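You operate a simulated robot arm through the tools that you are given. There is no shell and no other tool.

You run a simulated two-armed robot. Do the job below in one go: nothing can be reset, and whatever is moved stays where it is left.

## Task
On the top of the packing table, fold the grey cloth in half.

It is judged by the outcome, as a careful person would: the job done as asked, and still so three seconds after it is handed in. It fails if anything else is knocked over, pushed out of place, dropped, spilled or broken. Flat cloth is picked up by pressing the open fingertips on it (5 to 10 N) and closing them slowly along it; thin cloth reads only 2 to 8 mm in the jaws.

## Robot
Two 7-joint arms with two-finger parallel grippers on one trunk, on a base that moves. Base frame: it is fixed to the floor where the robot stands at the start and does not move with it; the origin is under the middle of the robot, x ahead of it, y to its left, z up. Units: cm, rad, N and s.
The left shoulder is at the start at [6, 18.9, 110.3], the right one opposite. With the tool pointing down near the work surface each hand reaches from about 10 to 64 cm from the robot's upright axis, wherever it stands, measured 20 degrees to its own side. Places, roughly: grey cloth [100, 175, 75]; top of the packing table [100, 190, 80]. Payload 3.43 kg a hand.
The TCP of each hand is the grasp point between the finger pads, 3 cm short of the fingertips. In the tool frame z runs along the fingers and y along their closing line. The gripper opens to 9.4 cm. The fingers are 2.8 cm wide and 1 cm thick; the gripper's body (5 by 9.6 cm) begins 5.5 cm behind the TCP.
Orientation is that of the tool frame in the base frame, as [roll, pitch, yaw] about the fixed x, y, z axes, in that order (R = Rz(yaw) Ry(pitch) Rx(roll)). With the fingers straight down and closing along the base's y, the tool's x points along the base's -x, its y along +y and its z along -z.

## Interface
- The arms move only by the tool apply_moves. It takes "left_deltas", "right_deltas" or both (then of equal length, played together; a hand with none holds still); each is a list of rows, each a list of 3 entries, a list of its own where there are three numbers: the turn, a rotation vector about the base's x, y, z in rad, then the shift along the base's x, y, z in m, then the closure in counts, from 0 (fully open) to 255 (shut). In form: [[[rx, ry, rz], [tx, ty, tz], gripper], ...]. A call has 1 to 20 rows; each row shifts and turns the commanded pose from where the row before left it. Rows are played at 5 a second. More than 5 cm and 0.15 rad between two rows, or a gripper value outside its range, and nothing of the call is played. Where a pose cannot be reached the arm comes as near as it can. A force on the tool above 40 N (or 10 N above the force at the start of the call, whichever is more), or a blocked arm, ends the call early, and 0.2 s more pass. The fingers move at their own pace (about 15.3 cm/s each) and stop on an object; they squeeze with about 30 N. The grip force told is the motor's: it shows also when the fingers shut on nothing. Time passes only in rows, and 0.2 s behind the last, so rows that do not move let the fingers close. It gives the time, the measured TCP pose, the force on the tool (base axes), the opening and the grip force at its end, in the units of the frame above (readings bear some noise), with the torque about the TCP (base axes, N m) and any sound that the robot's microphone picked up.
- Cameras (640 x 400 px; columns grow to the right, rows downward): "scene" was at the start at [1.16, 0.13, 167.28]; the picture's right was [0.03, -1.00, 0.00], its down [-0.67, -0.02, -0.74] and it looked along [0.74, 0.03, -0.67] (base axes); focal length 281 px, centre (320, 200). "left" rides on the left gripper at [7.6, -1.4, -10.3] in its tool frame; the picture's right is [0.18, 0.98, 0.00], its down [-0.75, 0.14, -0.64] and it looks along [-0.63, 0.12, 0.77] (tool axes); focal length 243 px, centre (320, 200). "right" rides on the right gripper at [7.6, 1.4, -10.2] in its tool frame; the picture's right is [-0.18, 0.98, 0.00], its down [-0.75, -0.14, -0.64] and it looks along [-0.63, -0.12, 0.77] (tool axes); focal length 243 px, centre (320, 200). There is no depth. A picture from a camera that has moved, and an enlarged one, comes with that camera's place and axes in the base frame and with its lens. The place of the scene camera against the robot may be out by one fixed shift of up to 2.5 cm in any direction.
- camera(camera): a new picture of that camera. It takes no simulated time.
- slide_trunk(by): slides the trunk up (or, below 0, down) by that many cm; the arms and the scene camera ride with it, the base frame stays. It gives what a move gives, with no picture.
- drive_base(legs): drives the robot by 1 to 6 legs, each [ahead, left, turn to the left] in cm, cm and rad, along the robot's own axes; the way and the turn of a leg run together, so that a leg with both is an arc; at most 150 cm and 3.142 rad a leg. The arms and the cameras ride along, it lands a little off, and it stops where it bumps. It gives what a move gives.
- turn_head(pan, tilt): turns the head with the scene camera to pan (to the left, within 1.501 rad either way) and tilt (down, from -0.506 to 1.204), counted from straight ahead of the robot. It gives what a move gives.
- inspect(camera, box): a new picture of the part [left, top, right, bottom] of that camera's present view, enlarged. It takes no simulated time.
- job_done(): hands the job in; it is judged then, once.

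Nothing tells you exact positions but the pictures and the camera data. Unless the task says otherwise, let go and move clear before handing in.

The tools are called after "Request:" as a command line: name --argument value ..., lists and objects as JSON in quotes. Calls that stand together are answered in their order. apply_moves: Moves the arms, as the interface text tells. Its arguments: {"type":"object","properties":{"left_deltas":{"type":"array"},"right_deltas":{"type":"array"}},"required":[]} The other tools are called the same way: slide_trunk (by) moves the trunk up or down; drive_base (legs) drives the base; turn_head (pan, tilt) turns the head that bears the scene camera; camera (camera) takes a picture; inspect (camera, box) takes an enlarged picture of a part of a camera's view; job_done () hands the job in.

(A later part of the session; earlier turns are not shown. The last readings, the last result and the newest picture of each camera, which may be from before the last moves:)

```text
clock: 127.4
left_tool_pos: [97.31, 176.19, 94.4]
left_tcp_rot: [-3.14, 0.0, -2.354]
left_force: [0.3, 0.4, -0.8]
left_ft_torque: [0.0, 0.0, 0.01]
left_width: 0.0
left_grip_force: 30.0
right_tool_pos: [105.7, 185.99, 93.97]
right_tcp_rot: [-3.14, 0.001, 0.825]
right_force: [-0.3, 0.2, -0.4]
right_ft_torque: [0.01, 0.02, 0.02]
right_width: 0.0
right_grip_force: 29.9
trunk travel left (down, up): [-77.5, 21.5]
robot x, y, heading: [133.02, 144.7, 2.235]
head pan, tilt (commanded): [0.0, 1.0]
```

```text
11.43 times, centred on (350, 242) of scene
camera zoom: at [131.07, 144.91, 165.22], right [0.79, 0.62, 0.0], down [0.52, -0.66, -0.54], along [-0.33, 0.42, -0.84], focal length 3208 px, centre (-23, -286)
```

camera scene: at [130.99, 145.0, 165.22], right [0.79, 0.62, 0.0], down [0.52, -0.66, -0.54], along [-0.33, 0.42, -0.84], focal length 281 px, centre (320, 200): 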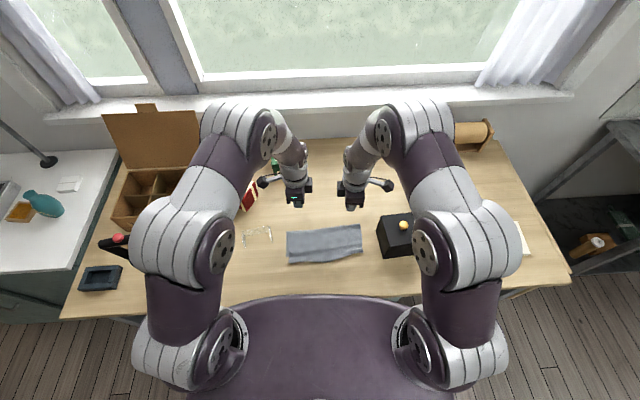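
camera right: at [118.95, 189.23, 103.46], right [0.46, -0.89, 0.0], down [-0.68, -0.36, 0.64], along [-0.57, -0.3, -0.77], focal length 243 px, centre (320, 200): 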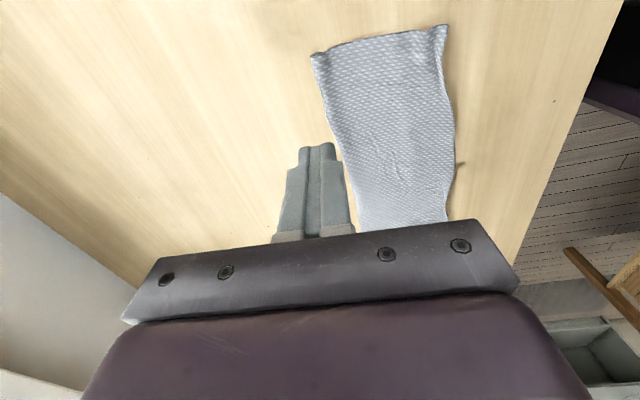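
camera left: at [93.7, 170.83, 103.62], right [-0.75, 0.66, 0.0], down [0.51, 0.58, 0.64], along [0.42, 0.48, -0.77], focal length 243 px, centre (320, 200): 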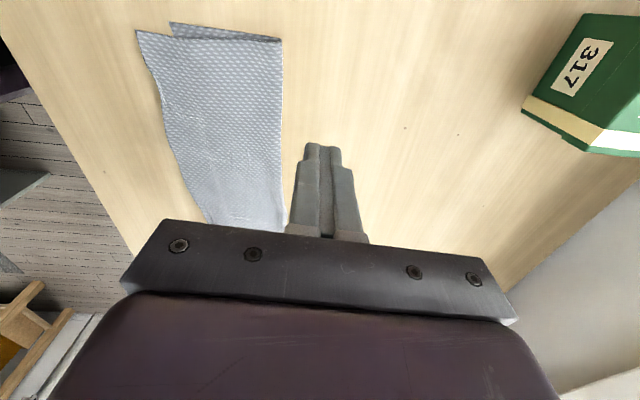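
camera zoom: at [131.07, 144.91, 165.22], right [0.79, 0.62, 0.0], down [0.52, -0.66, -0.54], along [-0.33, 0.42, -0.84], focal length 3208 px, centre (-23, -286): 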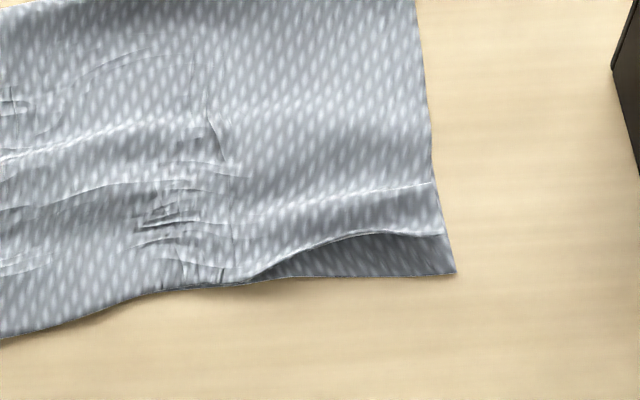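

The left corner's true tip is ~1.9 cm from the bottom corner, with a small pleat beside it. I'll pull it out: left near finger on the exposed flap, left far finger pinning the main layer beyond the pleat, and the right hand pinning the middle.

Request:
apply_moves --left_deltas '[[[0, 0, 0], [0.0226, -0.0336, 0], 220], [[0, 0, 0], [0.0226, -0.0336, 0], 220], [[0, 0, 0], [0.0225, -0.0336, 0], 220], [[0, 0, 0], [0, 0, -0.03], 220], [[0, 0, 0], [0, 0, -0.03], 220], [[0, 0, 0], [0, 0, -0.036], 220], [[0, 0, 0], [0, 0, 0], 220]]' --right_deltas '[[[0, 0, 0], [0.0191, -0.028, 0], 255], [[0, 0, 0], [0.0191, -0.028, 0], 255], [[0, 0, 0], [0.019, -0.0281, 0], 255], [[0, 0, 0], [0, 0, -0.03], 255], [[0, 0, 0], [0, 0, -0.03], 255], [[0, 0, 0], [0, 0, -0.033], 255], [[0, 0, 0], [0, 0, 0], 255]]'

Request:
inspect --camera "left" --box '[160, 20, 480, 220]'

Request:
inspect --camera "scene" --box '[260, 190, 400, 278]'

```text
clock: 129.0
left_tool_pos: [104.04, 166.16, 84.69]
left_tcp_rot: [-3.141, 0.001, -2.354]
left_force: [0.3, -0.6, -0.1]
left_ft_torque: [-0.01, 0.0, -0.03]
left_width: 1.29
left_grip_force: 0.0
right_tool_pos: [111.55, 177.54, 84.81]
right_tcp_rot: [3.142, 0.0, 0.827]
right_force: [-0.2, 0.1, -0.9]
right_ft_torque: [-0.01, -0.01, -0.01]
right_width: 0.0
right_grip_force: 30.2
trunk travel left (down, up): [-77.5, 21.5]
robot x, y, heading: [132.73, 144.76, 2.239]
head pan, tilt (commanded): [0.0, 1.0]
```

```text
2.00 times, centred on (320, 120) of left
camera zoom: at [99.66, 159.72, 95.07], right [-0.83, 0.56, 0.0], down [0.43, 0.63, 0.64], along [0.36, 0.53, -0.77], focal length 485 px, centre (320, 360)
```

zoom: 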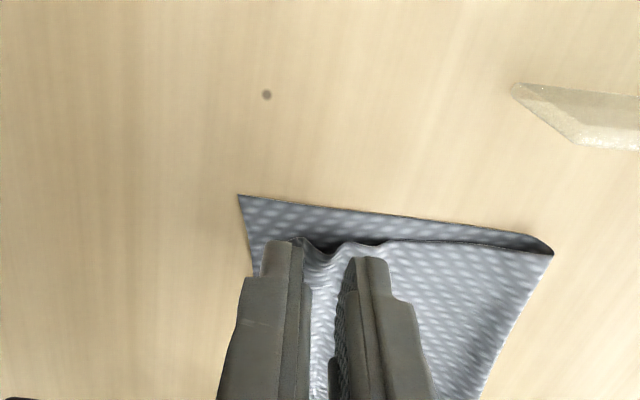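

```text
4.55 times, centred on (330, 234) of scene
camera zoom: at [131.03, 144.95, 165.22], right [0.79, 0.62, 0.0], down [0.52, -0.66, -0.54], along [-0.33, 0.42, -0.84], focal length 1276 px, centre (274, 46)
```

zoom: 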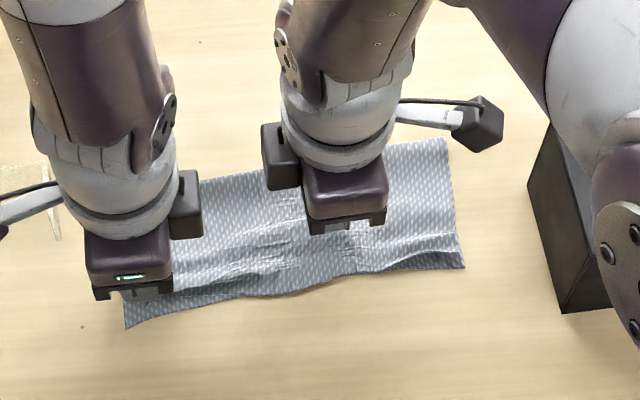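

Placed right. Lowering both to light contact.

Request:
apply_moves --left_deltas '[[[0, 0, 0], [0, 0, -0.008], 220], [[0, 0, 0], [0, 0, -0.004], 220], [[0, 0, 0], [0, 0, -0.002], 220], [[0, 0, 0], [0, 0, -0.0012], 220], [[0, 0, 0], [0, 0, 0], 220]]' --right_deltas '[[[0, 0, 0], [0, 0, -0.008], 255], [[0, 0, 0], [0, 0, -0.004], 255], [[0, 0, 0], [0, 0, -0.003], 255], [[0, 0, 0], [0, 0, -0.0015], 255], [[0, 0, 0], [0, 0, 0], 255]]'

Request:
inspect --camera "left" --box '[160, 20, 480, 220]'

```text
clock: 130.2
left_tool_pos: [104.06, 166.2, 83.15]
left_tcp_rot: [3.139, 0.001, -2.356]
left_force: [0.1, -0.8, 8.3]
left_ft_torque: [-0.04, -0.07, 0.0]
left_width: 1.33
left_grip_force: 0.3
right_tool_pos: [111.44, 177.56, 83.13]
right_tcp_rot: [3.141, 0.0, 0.827]
right_force: [0.3, 0.8, 2.1]
right_ft_torque: [0.0, 0.0, 0.02]
right_width: 0.02
right_grip_force: 30.1
trunk travel left (down, up): [-77.5, 21.5]
robot x, y, heading: [133.09, 144.39, 2.24]
head pan, tilt (commanded): [0.0, 1.0]
```

```text
2.00 times, centred on (320, 120) of left
camera zoom: at [99.62, 159.78, 93.55], right [-0.83, 0.56, 0.0], down [0.43, 0.63, 0.64], along [0.36, 0.53, -0.77], focal length 485 px, centre (320, 360)
```

zoom: 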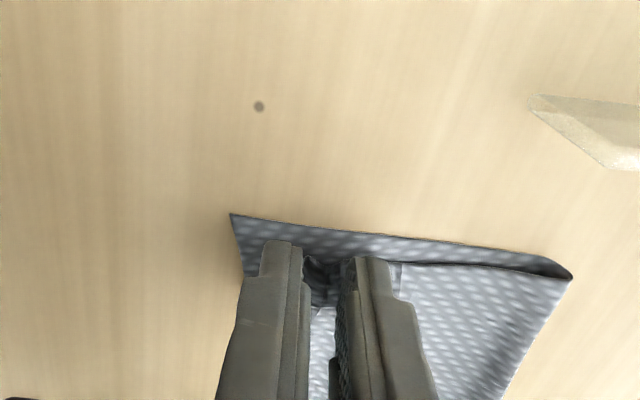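

Pressed at 8 N. Now I open with the far finger stationary so the near finger pulls the flap out toward the near edge.

Request:
apply_moves --left_deltas '[[[0, 0, 0], [0.0013, -0.0013, 0], 210], [[0, 0, 0], [0.0013, -0.0013, 0], 200], [[0, 0, 0], [0.0013, -0.0013, 0], 190], [[0, 0, 0], [0.0013, -0.0013, 0], 180], [[0, 0, 0], [0.0013, -0.0013, 0], 170], [[0, 0, 0], [0, 0, 0], 170]]'

Request:
inspect --camera "left" --box '[160, 20, 480, 220]'

Request:
inspect --camera "scene" --box '[260, 190, 400, 278]'

```text
clock: 131.6
left_tool_pos: [104.76, 165.51, 83.02]
left_tcp_rot: [3.14, -0.001, -2.353]
left_force: [-2.4, 3.5, 15.9]
left_ft_torque: [0.02, -0.07, 0.04]
left_width: 2.79
left_grip_force: 0.0
right_tool_pos: [111.57, 177.62, 83.07]
right_tcp_rot: [3.14, 0.001, 0.827]
right_force: [-0.4, -0.3, 3.3]
right_ft_torque: [0.0, 0.01, 0.03]
right_width: 0.0
right_grip_force: 29.9
trunk travel left (down, up): [-77.5, 21.5]
robot x, y, heading: [133.02, 144.62, 2.238]
head pan, tilt (commanded): [0.0, 1.0]
```

```text
2.00 times, centred on (320, 120) of left
camera zoom: at [100.28, 159.15, 93.54], right [-0.83, 0.56, 0.0], down [0.43, 0.63, 0.64], along [0.36, 0.53, -0.77], focal length 485 px, centre (320, 360)
```

zoom: 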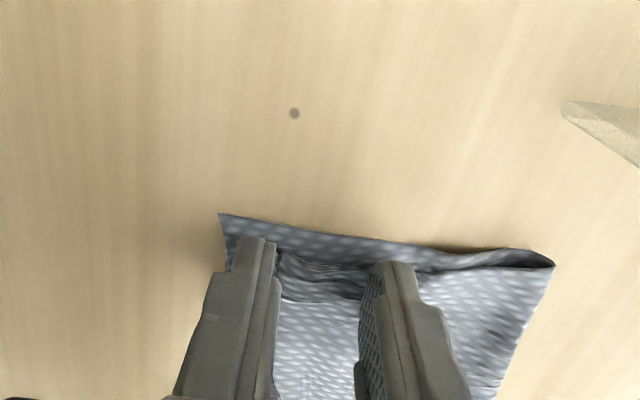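

```text
4.55 times, centred on (330, 234) of scene
camera zoom: at [131.06, 144.95, 165.23], right [0.79, 0.62, 0.0], down [0.52, -0.66, -0.54], along [-0.33, 0.42, -0.84], focal length 1276 px, centre (274, 46)
```

zoom: 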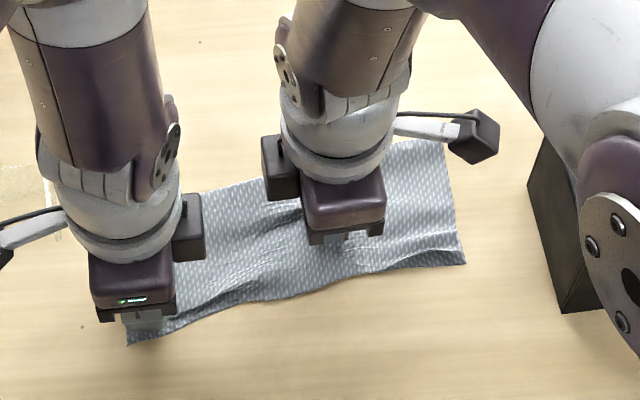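

I lift the left hand and look at the result (right stays pinning).

Request:
apply_moves --left_deltas '[[[0, 0, 0], [0, 0, 0.01], 170], [[0, 0, 0], [0, 0, 0.03], 170], [[0, 0, 0], [0, 0, 0.04], 170], [[0, 0, 0], [-0.022, 0.022, 0.02], 200], [[0, 0, 0], [-0.022, 0.022, 0.01], 255], [[0, 0, 0], [-0.022, 0.022, 0], 255], [[0, 0, 0], [0, 0, 0], 255]]'

Request:
inspect --camera "scene" --box '[270, 200, 380, 270]'

Request:
inspect --camera "left" --box '[100, 0, 340, 180]'

```text
clock: 133.2
left_tool_pos: [98.11, 172.08, 94.19]
left_tcp_rot: [-3.14, 0.001, -2.355]
left_force: [0.9, -0.2, -0.3]
left_ft_torque: [-0.01, -0.04, 0.01]
left_width: 0.01
left_grip_force: 29.5
right_tool_pos: [111.55, 177.53, 83.18]
right_tcp_rot: [-3.14, 0.0, 0.827]
right_force: [-0.2, -0.5, 6.1]
right_ft_torque: [-0.02, -0.04, 0.0]
right_width: 0.01
right_grip_force: 30.2
trunk travel left (down, up): [-77.5, 21.5]
robot x, y, heading: [133.06, 144.48, 2.24]
head pan, tilt (commanded): [0.0, 1.0]
```

```text
5.71 times, centred on (325, 235) of scene
camera zoom: at [131.06, 144.93, 165.21], right [0.79, 0.62, 0.0], down [0.52, -0.66, -0.54], along [-0.33, 0.42, -0.84], focal length 1604 px, centre (291, 0)
```

zoom: 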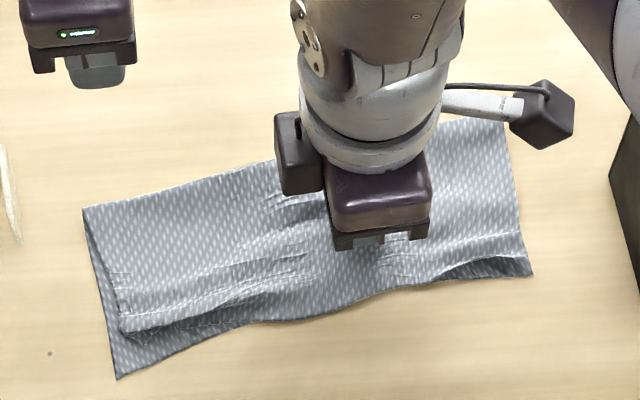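

```text
2.22 times, centred on (220, 90) of left
camera zoom: at [93.71, 165.66, 104.57], right [-0.83, 0.56, 0.0], down [0.43, 0.63, 0.64], along [0.36, 0.53, -0.77], focal length 539 px, centre (542, 444)
```

zoom: 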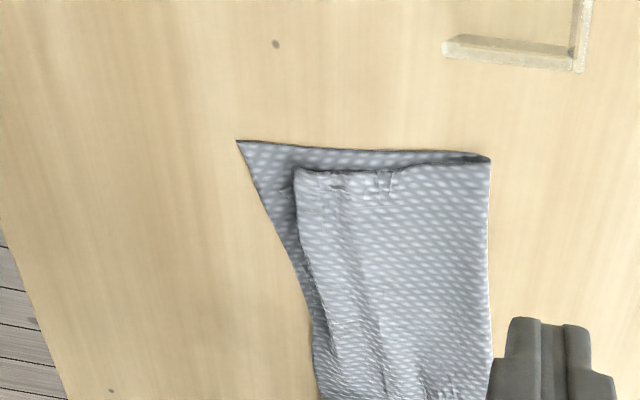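

Request:
inspect --camera "left" --box '[180, 45, 290, 115]'

Request:
inspect --camera "scene" --box '[280, 240, 330, 272]'

```text
5.71 times, centred on (235, 80) of left
camera zoom: at [93.71, 165.66, 104.57], right [-0.83, 0.56, 0.0], down [0.43, 0.63, 0.64], along [0.36, 0.53, -0.77], focal length 1386 px, centre (806, 886)
```

zoom: 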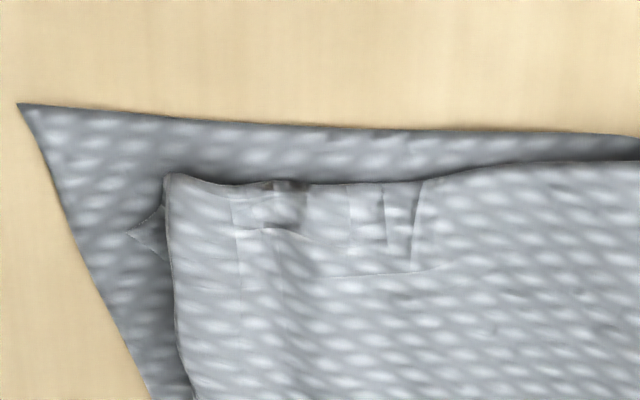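

```text
12.50 times, centred on (305, 256) of scene
camera zoom: at [131.06, 144.93, 165.21], right [0.79, 0.62, 0.0], down [0.52, -0.66, -0.54], along [-0.33, 0.42, -0.84], focal length 3509 px, centre (508, -500)
```

zoom: 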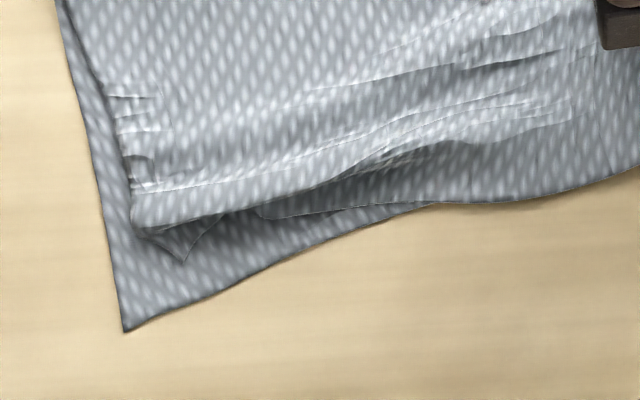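

The whole left end slid instead. I'll retry with the hand tilted so the far finger carries the load and the near finger only drags the flap, aligned to the cloth's present angle.

Request:
apply_moves --left_deltas '[[[0, 0, 0.065], [0.0247, -0.0216, 0], 220], [[0, 0, 0.065], [0.0247, -0.0216, 0], 220], [[0, 0, 0], [0.0248, -0.0215, 0], 220], [[-0.0243, -0.0318, 0], [0, 0, -0.03], 220], [[0, 0, 0], [0, 0, -0.03], 220], [[0, 0, 0], [0, 0, -0.036], 220], [[0, 0, 0], [0, 0, -0.006], 220], [[0, 0, 0], [0, 0, 0], 220]]'

Request:
inspect --camera "left" --box '[160, 20, 480, 220]'

```text
clock: 135.0
left_tool_pos: [105.5, 165.7, 83.89]
left_tcp_rot: [-3.102, 0.0, -2.223]
left_force: [0.3, 0.2, 0.0]
left_ft_torque: [-0.01, 0.03, 0.02]
left_width: 1.28
left_grip_force: 0.2
right_tool_pos: [111.57, 177.54, 83.05]
right_tcp_rot: [-3.141, -0.001, 0.825]
right_force: [0.2, 0.1, 5.9]
right_ft_torque: [0.07, -0.05, 0.02]
right_width: 0.0
right_grip_force: 29.9
trunk travel left (down, up): [-77.5, 21.5]
robot x, y, heading: [132.89, 144.55, 2.236]
head pan, tilt (commanded): [0.0, 1.0]
```

```text
2.00 times, centred on (320, 120) of left
camera zoom: at [101.64, 159.01, 94.31], right [-0.89, 0.45, -0.04], down [0.33, 0.7, 0.64], along [0.31, 0.55, -0.77], focal length 485 px, centre (320, 360)
```

zoom: 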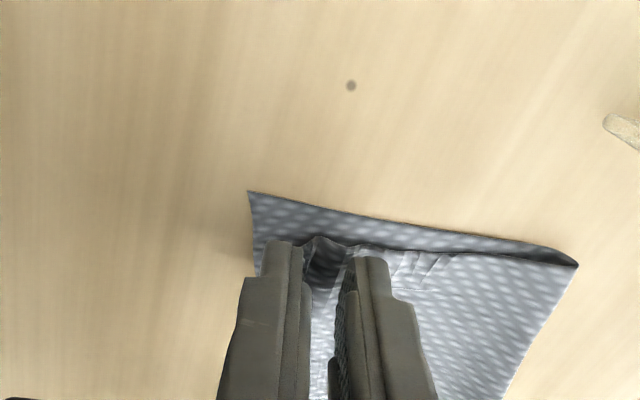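

Request:
apply_moves --left_deltas '[[[0, 0, 0], [0, 0, -0.004], 220], [[0, 0, 0], [0, 0, -0.002], 220], [[0, 0, 0], [0, 0, -0.001], 220], [[0, 0, 0], [0, 0, 0], 220]]'

```text
clock: 136.0
left_tool_pos: [105.52, 165.74, 83.24]
left_tcp_rot: [-3.101, 0.002, -2.225]
left_force: [-0.3, -0.2, 1.2]
left_ft_torque: [0.02, -0.01, 0.01]
left_width: 1.28
left_grip_force: 0.0
right_tool_pos: [111.58, 177.62, 83.21]
right_tcp_rot: [-3.141, -0.001, 0.827]
right_force: [-1.0, 0.8, 6.9]
right_ft_torque: [0.02, 0.04, 0.02]
right_width: 0.0
right_grip_force: 29.8
trunk travel left (down, up): [-77.5, 21.5]
robot x, y, heading: [132.89, 144.15, 2.232]
head pan, tilt (commanded): [0.0, 1.0]
```

Request:
apply_moves --left_deltas '[[[0, 0, 0], [0, 0, -0.0012], 220], [[0, 0, 0], [0, 0, 0], 220]]'

Request:
apply_moves --left_deltas '[[[0, 0, 0], [0.0015, -0.0011, 0.0001], 210], [[0, 0, 0], [0.0015, -0.0011, 0.0001], 200], [[0, 0, 0], [0.0015, -0.0011, 0.0001], 190], [[0, 0, 0], [0.0015, -0.0011, 0.0001], 180], [[0, 0, 0], [0.0015, -0.0011, 0.0001], 170], [[0, 0, 0], [0, 0, 0], 170]]'

Request:
inspect --camera "left" --box '[160, 20, 480, 220]'

Request:
inspect --camera "scene" --box '[260, 190, 400, 278]'

```text
clock: 136.6
left_tool_pos: [105.54, 165.57, 83.34]
left_tcp_rot: [-3.102, -0.001, -2.225]
left_force: [0.4, 0.0, 15.0]
left_ft_torque: [0.09, 0.1, -0.06]
left_width: 1.24
left_grip_force: 0.0
right_tool_pos: [111.59, 177.49, 83.11]
right_tcp_rot: [-3.14, -0.002, 0.826]
right_force: [-0.4, 0.6, 1.4]
right_ft_torque: [0.01, -0.01, -0.01]
right_width: 0.0
right_grip_force: 29.8
trunk travel left (down, up): [-77.5, 21.5]
robot x, y, heading: [132.85, 144.69, 2.239]
head pan, tilt (commanded): [0.0, 1.0]
```

```text
clock: 138.0
left_tool_pos: [106.15, 165.13, 83.28]
left_tcp_rot: [-3.103, -0.001, -2.224]
left_force: [-2.9, -1.4, 22.0]
left_ft_torque: [0.15, 0.53, 0.1]
left_width: 3.19
left_grip_force: 0.1
right_tool_pos: [111.48, 177.55, 83.26]
right_tcp_rot: [-3.14, 0.0, 0.828]
right_force: [-0.7, 0.7, 1.8]
right_ft_torque: [0.01, 0.0, -0.02]
right_width: 0.02
right_grip_force: 30.5
trunk travel left (down, up): [-77.5, 21.5]
robot x, y, heading: [132.5, 144.47, 2.234]
head pan, tilt (commanded): [0.0, 1.0]
```

```text
2.00 times, centred on (320, 120) of left
camera zoom: at [102.41, 158.42, 93.63], right [-0.89, 0.45, -0.04], down [0.33, 0.7, 0.64], along [0.31, 0.56, -0.77], focal length 485 px, centre (320, 360)
```

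zoom: 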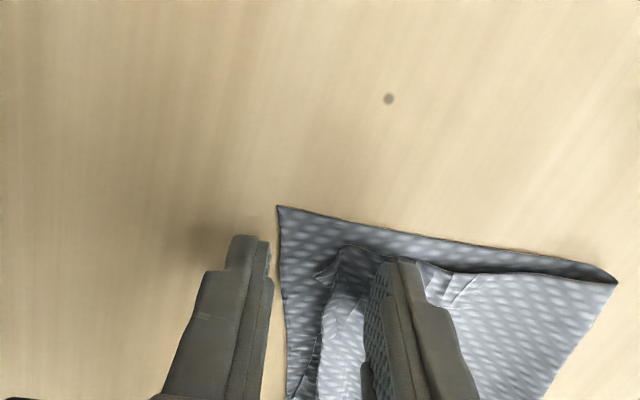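

```text
4.55 times, centred on (330, 234) of scene
camera zoom: at [131.11, 144.82, 165.23], right [0.79, 0.62, 0.0], down [0.52, -0.66, -0.54], along [-0.33, 0.43, -0.84], focal length 1276 px, centre (274, 46)
```

zoom: 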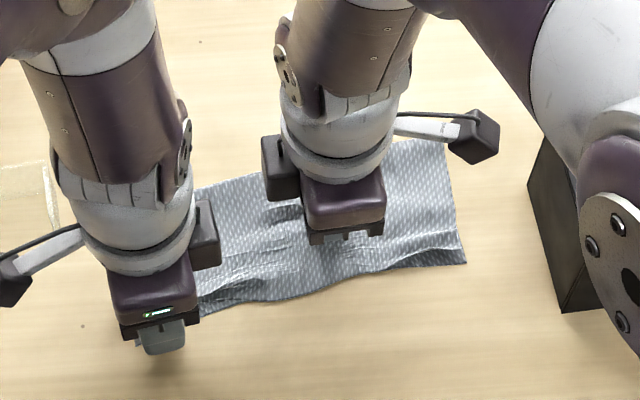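

The light near finger slid over the flap this time. I'll retry with a smaller tilt so its grip is in between.

Request:
apply_moves --left_deltas '[[[0, 0, 0], [0, 0, 0.012], 170], [[0.0134, 0.0175, 0], [-0.0091, 0.0061, 0], 220], [[0, 0, 0], [0, 0, 0], 220], [[0, 0, 0], [0, 0, -0.008], 220], [[0, 0, 0], [0, 0, -0.003], 220], [[0, 0, 0], [0, 0, -0.001], 220], [[0, 0, 0], [0, 0, 0], 220]]'

Request:
inspect --camera "left" --box '[200, 60, 440, 220]'

```text
clock: 139.6
left_tool_pos: [105.45, 165.91, 83.12]
left_tcp_rot: [-3.123, -0.001, -2.225]
left_force: [-0.8, -0.8, 9.9]
left_ft_torque: [-0.04, 0.05, 0.01]
left_width: 1.3
left_grip_force: 0.0
right_tool_pos: [111.53, 177.62, 83.11]
right_tcp_rot: [3.14, 0.0, 0.828]
right_force: [-1.2, -0.2, 2.4]
right_ft_torque: [-0.01, 0.03, 0.03]
right_width: 0.0
right_grip_force: 30.0
trunk travel left (down, up): [-77.5, 21.5]
robot x, y, heading: [132.83, 144.37, 2.239]
head pan, tilt (commanded): [0.0, 1.0]
```

```text
2.50 times, centred on (320, 140) of left
camera zoom: at [101.66, 158.91, 93.58], right [-0.89, 0.45, -0.02], down [0.34, 0.69, 0.64], along [0.3, 0.57, -0.77], focal length 606 px, centre (320, 350)
```

zoom: 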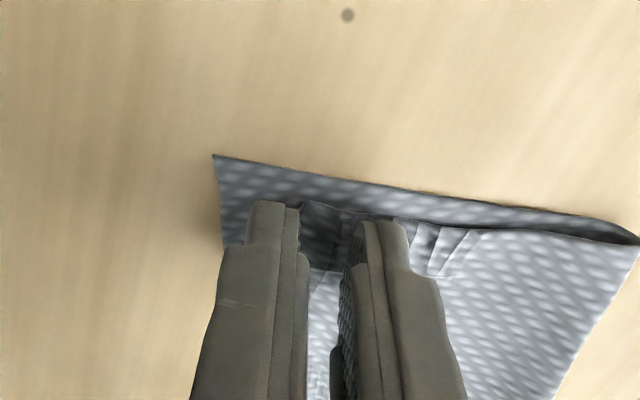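

Request:
apply_moves --left_deltas '[[[0, 0, 0], [0.0015, -0.0011, 0], 210], [[0, 0, 0], [0.0015, -0.0011, 0.0001], 200], [[0, 0, 0], [0.0015, -0.0011, 0], 190], [[0, 0, 0], [0.0015, -0.0011, 0.0001], 180], [[0, 0, 0], [0, 0, 0], 180]]'

Request:
inspect --camera "left" --box '[200, 60, 440, 220]'

```text
clock: 140.8
left_tool_pos: [106.08, 165.33, 83.12]
left_tcp_rot: [-3.124, 0.001, -2.224]
left_force: [-0.8, 0.9, 3.4]
left_ft_torque: [-0.01, 0.05, 0.01]
left_width: 2.77
left_grip_force: 0.2
right_tool_pos: [111.58, 177.61, 83.12]
right_tcp_rot: [-3.141, 0.0, 0.827]
right_force: [0.3, -1.0, 5.0]
right_ft_torque: [0.01, -0.01, 0.03]
right_width: 0.03
right_grip_force: 30.1
trunk travel left (down, up): [-77.5, 21.5]
robot x, y, heading: [132.93, 144.34, 2.233]
head pan, tilt (commanded): [0.0, 1.0]
```

```text
2.50 times, centred on (320, 140) of left
camera zoom: at [102.29, 158.48, 93.6], right [-0.89, 0.45, -0.02], down [0.34, 0.69, 0.64], along [0.3, 0.56, -0.77], focal length 606 px, centre (320, 350)
```

zoom: 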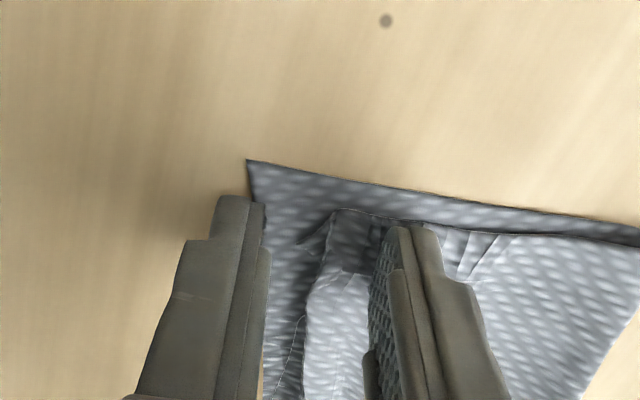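

The near finger can't catch the small flap. New approach: first flip the little pleat to lean the other way by pushing it from its near side (near finger pinned on the bottom edge, far finger opening), so the flap comes out on top and can be pulled.

Request:
apply_moves --left_deltas '[[[0, 0, 0], [0, 0, 0.015], 180], [[0.011, 0.0143, 0], [0.0105, -0.0071, 0], 255], [[0, 0, -0.08], [0, 0, 0], 255], [[0, 0, 0], [0, 0, -0.008], 255], [[0, 0, 0], [0, 0, -0.005], 255], [[0, 0, 0], [0, 0, 0], 255]]'

Request:
inspect --camera "left" --box '[200, 60, 440, 220]'

```text
clock: 142.2
left_tool_pos: [106.98, 164.57, 83.31]
left_tcp_rot: [-3.14, -0.001, -2.304]
left_force: [1.1, 0.5, -0.5]
left_ft_torque: [0.0, 0.0, 0.0]
left_width: 0.0
left_grip_force: 30.0
right_tool_pos: [111.6, 177.63, 83.09]
right_tcp_rot: [3.14, 0.0, 0.827]
right_force: [0.4, -0.9, 6.6]
right_ft_torque: [-0.01, -0.05, -0.01]
right_width: 0.01
right_grip_force: 29.8
trunk travel left (down, up): [-77.5, 21.5]
robot x, y, heading: [133.08, 144.31, 2.243]
head pan, tilt (commanded): [0.0, 1.0]
```

```text
2.50 times, centred on (320, 140) of left
camera zoom: at [102.94, 157.97, 93.79], right [-0.85, 0.52, 0.0], down [0.4, 0.65, 0.64], along [0.33, 0.55, -0.77], focal length 606 px, centre (320, 350)
```

zoom: 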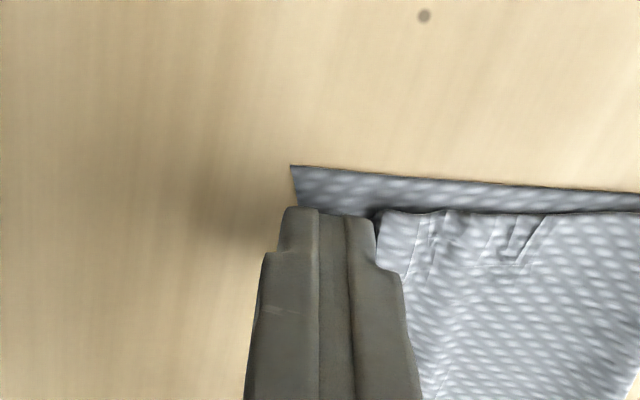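

Request:
apply_moves --left_deltas '[[[0, 0, 0], [0, 0, -0.001], 255], [[0, 0, 0], [0, 0, -0.0006], 255], [[0, 0, 0], [0, 0, 0], 255]]'

Request:
apply_moves --left_deltas '[[[0, 0, 0], [-0.0014, 0.0012, 0], 245], [[0, 0, 0], [-0.0014, 0.0012, 0], 235], [[0, 0, 0], [-0.0014, 0.0012, 0], 225], [[0, 0, 0], [-0.0014, 0.0012, 0], 215], [[0, 0, 0], [-0.0014, 0.0012, 0], 205], [[0, 0, 0], [0, 0, 0], 205]]'

Request:
inspect --camera "left" --box '[200, 60, 440, 220]'

Request:
inspect --camera "scene" --box '[260, 190, 400, 278]'

```text
clock: 143.0
left_tool_pos: [107.07, 164.55, 83.17]
left_tcp_rot: [-3.141, 0.0, -2.305]
left_force: [0.7, 1.0, 0.0]
left_ft_torque: [-0.04, -0.02, -0.02]
left_width: 0.02
left_grip_force: 30.5
right_tool_pos: [111.37, 177.53, 83.24]
right_tcp_rot: [3.141, -0.001, 0.827]
right_force: [1.0, -0.9, 5.9]
right_ft_torque: [0.0, -0.03, -0.01]
right_width: 0.02
right_grip_force: 30.5
trunk travel left (down, up): [-77.5, 21.5]
robot x, y, heading: [132.53, 144.04, 2.238]
head pan, tilt (commanded): [0.0, 1.0]
```

```text
clock: 144.4
left_tool_pos: [106.3, 165.22, 83.15]
left_tcp_rot: [3.141, 0.0, -2.303]
left_force: [-0.2, -0.3, -0.2]
left_ft_torque: [-0.02, 0.01, -0.02]
left_width: 1.84
left_grip_force: 0.1
right_tool_pos: [111.51, 177.53, 83.09]
right_tcp_rot: [3.141, 0.0, 0.827]
right_force: [0.8, -0.2, 6.1]
right_ft_torque: [-0.02, -0.02, 0.04]
right_width: 0.01
right_grip_force: 30.0
trunk travel left (down, up): [-77.5, 21.5]
robot x, y, heading: [132.9, 144.47, 2.237]
head pan, tilt (commanded): [0.0, 1.0]
```

```text
2.50 times, centred on (320, 140) of left
camera zoom: at [102.2, 158.57, 93.59], right [-0.85, 0.52, 0.0], down [0.4, 0.65, 0.64], along [0.33, 0.55, -0.77], focal length 606 px, centre (320, 350)
```

zoom: 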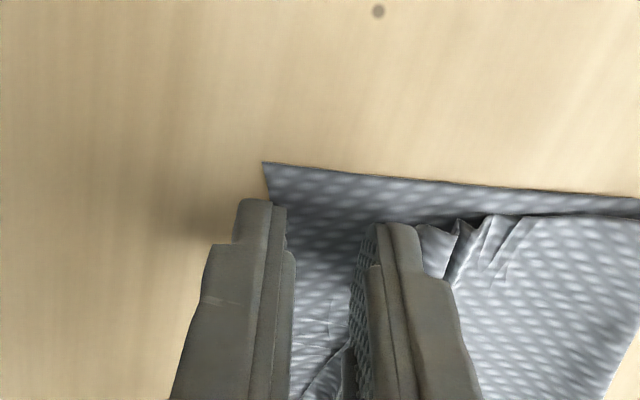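

```text
4.55 times, centred on (330, 234) of scene
camera zoom: at [131.04, 144.93, 165.22], right [0.79, 0.62, 0.0], down [0.52, -0.66, -0.54], along [-0.33, 0.42, -0.84], focal length 1276 px, centre (274, 46)
```

zoom: 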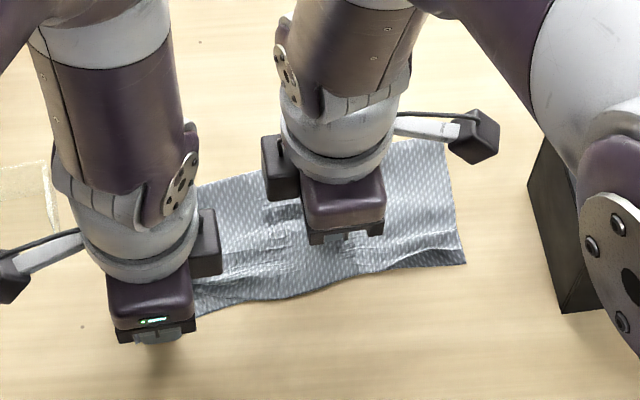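

Request:
apply_moves --left_deltas '[[[0, 0, 0], [0, 0, 0.01], 205], [[0, 0, 0], [0, 0, 0.03], 205], [[0, 0, 0], [0, 0, 0.04], 205], [[0, 0, 0], [-0.022, 0.022, 0.02], 220], [[0, 0, 0], [-0.022, 0.022, 0], 255], [[0, 0, 0], [0, 0, 0], 255]]'

Request:
inspect --camera "left" --box '[130, 0, 370, 180]'

Request:
inspect --camera "scene" --box '[275, 225, 345, 272]'

```text
clock: 145.8
left_tool_pos: [101.98, 169.6, 93.17]
left_tcp_rot: [3.141, -0.001, -2.304]
left_force: [-0.2, 0.2, -1.6]
left_ft_torque: [-0.01, 0.0, 0.0]
left_width: 0.01
left_grip_force: 30.1
right_tool_pos: [111.54, 177.57, 83.14]
right_tcp_rot: [3.14, 0.002, 0.828]
right_force: [1.1, 0.7, 6.3]
right_ft_torque: [0.01, -0.02, -0.01]
right_width: 0.02
right_grip_force: 29.9
trunk travel left (down, up): [-77.5, 21.5]
robot x, y, heading: [132.96, 144.47, 2.242]
head pan, tilt (commanded): [0.0, 1.0]
```

```text
2.22 times, centred on (250, 90) of left
camera zoom: at [97.86, 162.96, 103.57], right [-0.85, 0.52, 0.0], down [0.4, 0.65, 0.64], along [0.33, 0.55, -0.77], focal length 539 px, centre (476, 444)
```

zoom: 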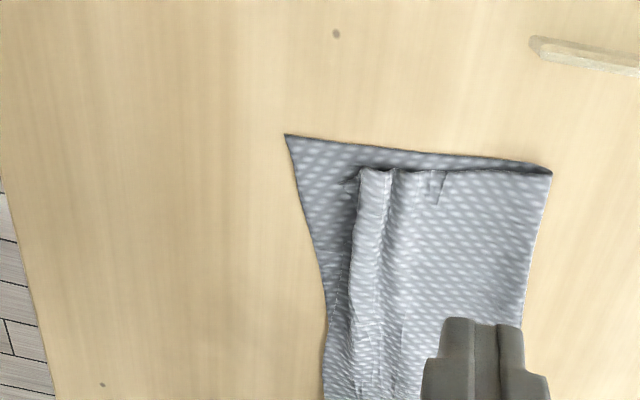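

```text
8.51 times, centred on (310, 248) of scene
camera zoom: at [131.06, 144.93, 165.22], right [0.79, 0.62, 0.0], down [0.52, -0.66, -0.54], along [-0.33, 0.42, -0.84], focal length 2389 px, centre (405, -213)
```

zoom: 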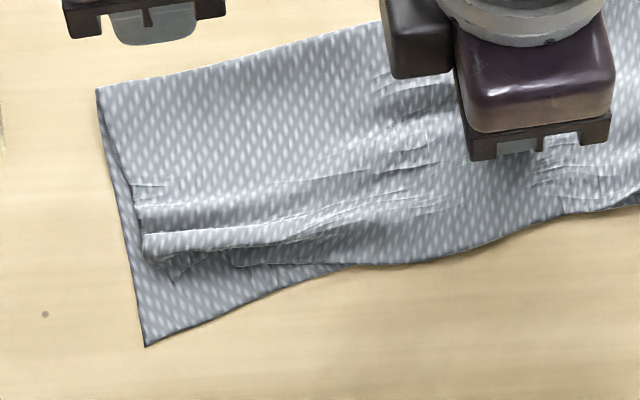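

The corner is still about 2.5–3 cm short with a standing ridge. I'll pinch that ridge directly with the left hand, carry it ~2 cm toward the near edge, release, and then smooth it back as worked on the other side.

Request:
apply_moves --left_deltas '[[[0, 0, 0.065], [0.0323, -0.0272, 0], 190], [[0, 0, 0], [0, 0, -0.03], 190], [[0, 0, 0], [0, 0, -0.03], 190], [[0, 0, 0], [0, 0, -0.025], 190], [[0, 0, 0], [0, 0, 0], 190]]'

Request:
inspect --camera "left" --box '[200, 60, 440, 220]'

```text
clock: 147.0
left_tool_pos: [105.16, 166.8, 84.77]
left_tcp_rot: [-3.141, 0.0, -2.239]
left_force: [0.1, -0.2, 0.5]
left_ft_torque: [-0.01, -0.04, 0.0]
left_width: 2.41
left_grip_force: 0.1
right_tool_pos: [111.54, 177.61, 83.14]
right_tcp_rot: [-3.141, 0.001, 0.83]
right_force: [-0.1, 0.3, 5.4]
right_ft_torque: [-0.01, 0.01, 0.01]
right_width: 0.0
right_grip_force: 30.3
trunk travel left (down, up): [-77.5, 21.5]
robot x, y, heading: [132.75, 144.67, 2.236]
head pan, tilt (commanded): [0.0, 1.0]
```

```text
2.50 times, centred on (320, 140) of left
camera zoom: at [101.49, 159.95, 95.08], right [-0.89, 0.47, 0.0], down [0.36, 0.68, 0.64], along [0.3, 0.57, -0.77], focal length 606 px, centre (320, 350)
```

zoom: 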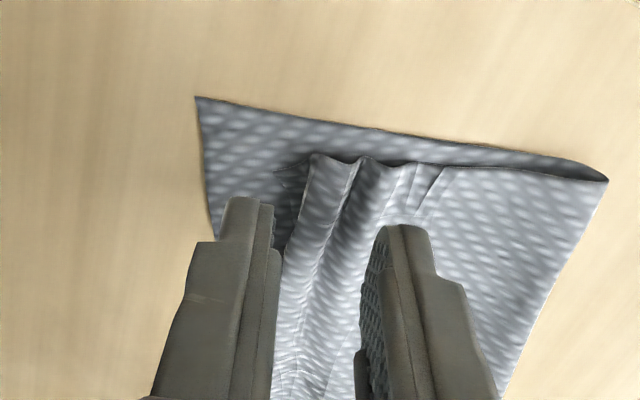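

The ridge sits between the fingers. I lower until just above the cloth (not pressing) and close on the ridge.

Request:
apply_moves --left_deltas '[[[0, 0, 0], [0, 0, -0.008], 190], [[0, 0, 0], [0, 0, -0.005], 190], [[0, 0, 0], [0, 0, 0], 190], [[0, 0, 0], [0, 0, 0], 200], [[0, 0, 0], [0, 0, 0], 210], [[0, 0, 0], [0, 0, 0], 220], [[0, 0, 0], [0, 0, 0], 230], [[0, 0, 0], [0, 0, 0], 240], [[0, 0, 0], [0, 0, 0], 250], [[0, 0, 0], [0, 0, 0], 255], [[0, 0, 0], [0, 0, 0], 255]]'

Request:
inspect --camera "left" --box '[200, 60, 440, 220]'

```text
clock: 149.4
left_tool_pos: [105.05, 166.75, 83.43]
left_tcp_rot: [-3.141, 0.0, -2.24]
left_force: [-0.4, 0.3, -0.4]
left_ft_torque: [-0.01, 0.03, -0.02]
left_width: 0.19
left_grip_force: 29.8
right_tool_pos: [111.47, 177.67, 83.13]
right_tcp_rot: [-3.14, -0.001, 0.827]
right_force: [-0.9, 0.3, 6.8]
right_ft_torque: [0.0, 0.02, -0.01]
right_width: 0.0
right_grip_force: 30.0
trunk travel left (down, up): [-77.5, 21.5]
robot x, y, heading: [132.68, 144.36, 2.239]
head pan, tilt (commanded): [0.0, 1.0]
```

```text
2.50 times, centred on (320, 140) of left
camera zoom: at [101.47, 159.96, 93.82], right [-0.89, 0.47, 0.0], down [0.36, 0.68, 0.64], along [0.3, 0.57, -0.77], focal length 606 px, centre (320, 350)
```

zoom: 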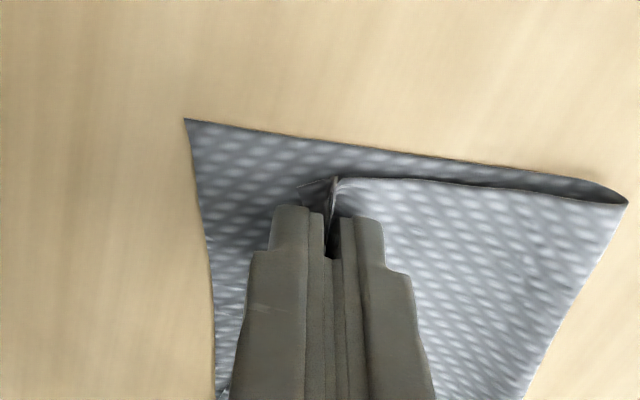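

Ridge gripped (1.9 mm). I lift it, carry it toward the near-left corner and lower again.

Request:
apply_moves --left_deltas '[[[0, 0, 0], [0, 0, 0.008], 255], [[0, 0, 0], [0, 0, 0.009], 255], [[0, 0, 0], [0.0034, -0.0052, 0.008], 255], [[0, 0, 0], [0.0034, -0.0052, 0], 255], [[0, 0, 0], [0.0034, -0.0052, 0], 255], [[0, 0, 0], [0.0033, -0.0052, -0.003], 255], [[0, 0, 0], [-0.0018, 0.0014, -0.006], 255], [[0, 0, 0], [-0.0018, 0.0014, -0.005], 255], [[0, 0, 0], [0, 0, 0], 255]]'

Request:
inspect --camera "left" --box '[200, 40, 440, 220]'

Request:
inspect --camera "scene" --box '[260, 190, 400, 278]'

```text
clock: 151.4
left_tool_pos: [106.13, 165.08, 84.57]
left_tcp_rot: [-3.141, 0.001, -2.239]
left_force: [1.1, 2.2, 0.1]
left_ft_torque: [0.1, -0.03, -0.01]
left_width: 0.21
left_grip_force: 30.1
right_tool_pos: [111.6, 177.55, 83.21]
right_tcp_rot: [-3.141, 0.0, 0.827]
right_force: [0.5, -2.8, 7.8]
right_ft_torque: [-0.07, 0.03, 0.02]
right_width: 0.0
right_grip_force: 30.4
trunk travel left (down, up): [-77.5, 21.5]
robot x, y, heading: [132.9, 144.47, 2.236]
head pan, tilt (commanded): [0.0, 1.0]
```

```text
2.22 times, centred on (320, 130) of left
camera zoom: at [102.49, 158.16, 94.85], right [-0.89, 0.46, 0.0], down [0.36, 0.68, 0.64], along [0.3, 0.57, -0.77], focal length 539 px, centre (320, 356)
```

zoom: 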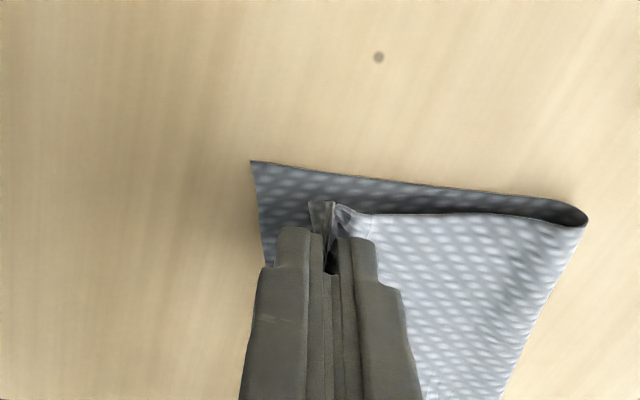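

```text
4.55 times, centred on (330, 234) of scene
camera zoom: at [131.05, 144.93, 165.22], right [0.79, 0.62, 0.0], down [0.52, -0.66, -0.54], along [-0.33, 0.42, -0.84], focal length 1276 px, centre (274, 46)
```

zoom: 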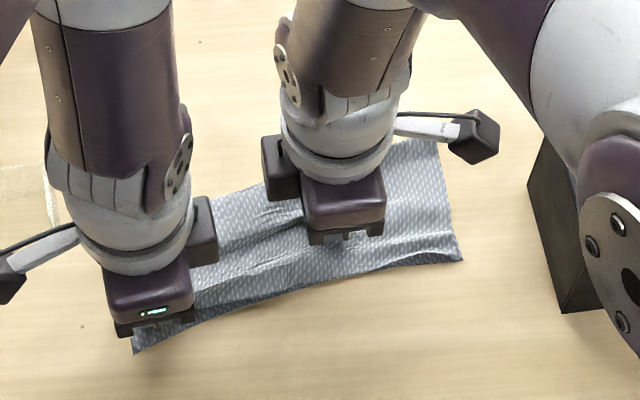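

The corner flap is now about 1 cm from the near edge. I release here and lift.

Request:
apply_moves --left_deltas '[[[0, 0, 0], [0, 0, 0], 200], [[0, 0, 0], [0, 0, 0], 200], [[0, 0, 0], [0, 0, 0.01], 200], [[0, 0, 0], [0, 0, 0.03], 200], [[0, 0, 0], [0, 0, 0.04], 200], [[0, 0, 0], [-0.03, 0.022, 0.01], 255], [[0, 0, 0], [-0.02, 0.015, 0], 255], [[0, 0, 0], [0, 0, 0], 255]]'

Request:
inspect --camera "left" --box '[130, 0, 370, 180]'

Request:
inspect --camera "scene" --box '[275, 225, 345, 272]'

```text
clock: 153.2
left_tool_pos: [101.2, 168.68, 93.36]
left_tcp_rot: [3.141, 0.0, -2.239]
left_force: [0.4, 0.6, -0.1]
left_ft_torque: [-0.02, -0.01, 0.0]
left_width: 0.0
left_grip_force: 29.9
right_tool_pos: [111.54, 177.62, 83.08]
right_tcp_rot: [-3.14, 0.0, 0.827]
right_force: [0.1, -0.3, 6.8]
right_ft_torque: [0.0, 0.01, 0.0]
right_width: 0.01
right_grip_force: 29.5
trunk travel left (down, up): [-77.5, 21.5]
robot x, y, heading: [132.73, 144.52, 2.239]
head pan, tilt (commanded): [0.0, 1.0]
```

```text
2.22 times, centred on (250, 90) of left
camera zoom: at [97.48, 161.82, 103.79], right [-0.89, 0.47, 0.0], down [0.36, 0.68, 0.64], along [0.3, 0.57, -0.77], focal length 539 px, centre (476, 444)
```

zoom: 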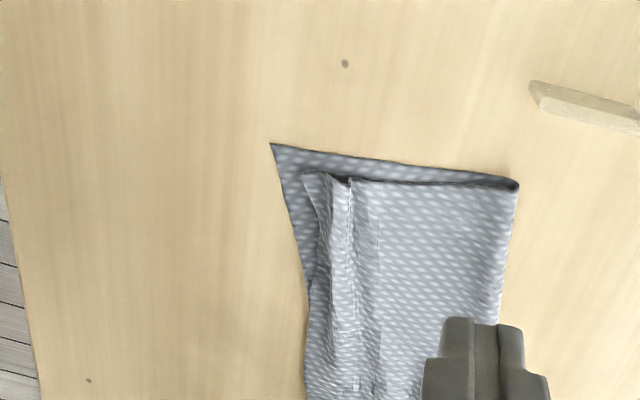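

```text
8.51 times, centred on (310, 248) of scene
camera zoom: at [131.03, 144.93, 165.22], right [0.79, 0.62, 0.0], down [0.52, -0.66, -0.54], along [-0.33, 0.42, -0.84], focal length 2389 px, centre (405, -213)
```

zoom: 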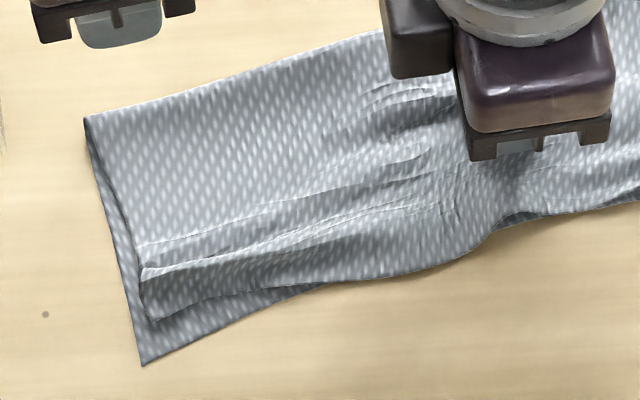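

Now the corner flap lies properly toward the near side, only ~1.4 cm off, with a small pleat behind it. The flap is wide enough for the near finger now: I'll pull it out with the far finger pinned (slight tilt).

Request:
apply_moves --left_deltas '[[[0, 0, 0.05], [0.0201, -0.014, 0], 220], [[-0.0116, -0.0163, 0], [0.0201, -0.014, 0], 220], [[0, 0, 0], [0, 0, -0.03], 220], [[0, 0, 0], [0, 0, -0.03], 220], [[0, 0, 0], [0, 0, -0.03], 220], [[0, 0, 0], [0, 0, -0.008], 220], [[0, 0, 0], [0, 0, 0], 220]]'

Request:
inspect --camera "left" --box '[200, 60, 440, 220]'

```text
clock: 154.8
left_tool_pos: [105.18, 166.07, 83.53]
left_tcp_rot: [-3.123, 0.0, -2.191]
left_force: [0.3, 0.7, -0.3]
left_ft_torque: [-0.01, 0.01, 0.0]
left_width: 1.32
left_grip_force: 0.1
right_tool_pos: [111.49, 177.51, 83.14]
right_tcp_rot: [-3.141, 0.0, 0.829]
right_force: [0.3, -1.0, 6.4]
right_ft_torque: [-0.03, -0.04, 0.0]
right_width: 0.01
right_grip_force: 30.2
trunk travel left (down, up): [-77.5, 21.5]
robot x, y, heading: [132.55, 144.6, 2.242]
head pan, tilt (commanded): [0.0, 1.0]
```

```text
2.50 times, centred on (320, 140) of left
camera zoom: at [101.68, 159.03, 94.07], right [-0.91, 0.42, -0.02], down [0.31, 0.7, 0.64], along [0.28, 0.57, -0.77], focal length 606 px, centre (320, 350)
```

zoom: 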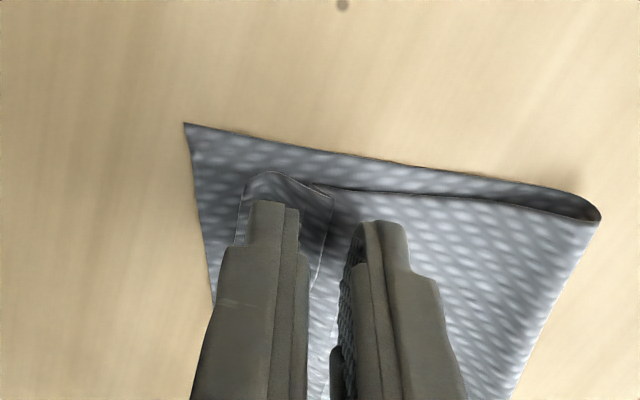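

Request:
apply_moves --left_deltas '[[[0, 0, 0], [0, 0, -0.003], 220], [[0, 0, 0], [0, 0, -0.0012], 220], [[0, 0, 0], [0, 0, 0], 220]]'

```text
clock: 155.6
left_tool_pos: [105.15, 165.97, 83.3]
left_tcp_rot: [-3.121, -0.001, -2.191]
left_force: [0.6, 0.0, 0.7]
left_ft_torque: [0.0, -0.02, 0.0]
left_width: 1.29
left_grip_force: 0.0
right_tool_pos: [111.55, 177.72, 83.17]
right_tcp_rot: [3.141, -0.001, 0.829]
right_force: [0.2, -0.8, 5.7]
right_ft_torque: [-0.04, -0.01, 0.01]
right_width: 0.0
right_grip_force: 30.0
trunk travel left (down, up): [-77.5, 21.5]
robot x, y, heading: [132.17, 144.2, 2.24]
head pan, tilt (commanded): [0.0, 1.0]
```

Request:
apply_moves --left_deltas '[[[0, 0, 0], [0, 0, -0.0012], 220], [[0, 0, 0], [0, 0, 0], 220]]'

```text
clock: 156.2
left_tool_pos: [105.19, 165.92, 83.06]
left_tcp_rot: [-3.121, 0.001, -2.191]
left_force: [0.4, -0.1, 7.0]
left_ft_torque: [-0.03, 0.09, 0.03]
left_width: 1.27
left_grip_force: 0.0
right_tool_pos: [111.62, 177.55, 83.14]
right_tcp_rot: [3.141, 0.0, 0.829]
right_force: [0.4, -0.1, 3.9]
right_ft_torque: [0.03, -0.01, 0.02]
right_width: 0.02
right_grip_force: 30.1
trunk travel left (down, up): [-77.5, 21.5]
robot x, y, heading: [132.64, 144.86, 2.238]
head pan, tilt (commanded): [0.0, 1.0]
```

Request:
apply_moves --left_deltas '[[[0, 0, 0], [0.0015, -0.0011, 0], 210], [[0, 0, 0], [0.0015, -0.0011, 0], 200], [[0, 0, 0], [0.0015, -0.0011, 0.0001], 190], [[0, 0, 0], [0.0015, -0.0011, 0], 180], [[0, 0, 0], [0, 0, 0], 180]]'

Request:
inspect --camera "left" --box '[200, 60, 440, 220]'

```text
clock: 157.4
left_tool_pos: [105.72, 165.58, 83.27]
left_tcp_rot: [-3.121, 0.0, -2.19]
left_force: [-0.5, 0.0, 2.2]
left_ft_torque: [-0.01, 0.06, 0.0]
left_width: 2.78
left_grip_force: 0.4
right_tool_pos: [111.59, 177.51, 83.21]
right_tcp_rot: [-3.141, 0.001, 0.828]
right_force: [0.8, -1.0, 4.3]
right_ft_torque: [-0.04, 0.02, -0.01]
right_width: 0.03
right_grip_force: 30.5
trunk travel left (down, up): [-77.5, 21.5]
robot x, y, heading: [132.72, 144.77, 2.234]
head pan, tilt (commanded): [0.0, 1.0]
```

```text
2.50 times, centred on (320, 140) of left
camera zoom: at [102.28, 158.62, 93.6], right [-0.91, 0.42, -0.02], down [0.31, 0.7, 0.64], along [0.28, 0.57, -0.77], focal length 606 px, centre (320, 350)
```

zoom: 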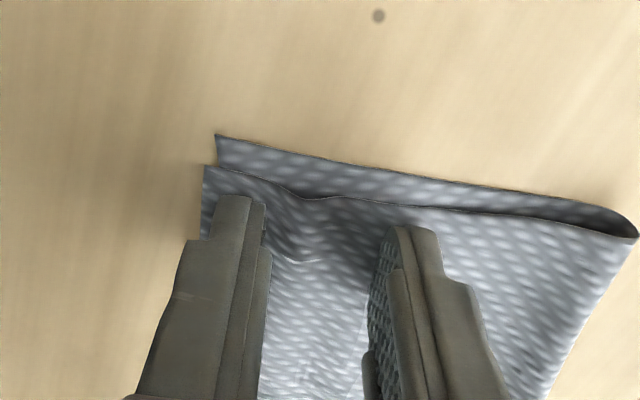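

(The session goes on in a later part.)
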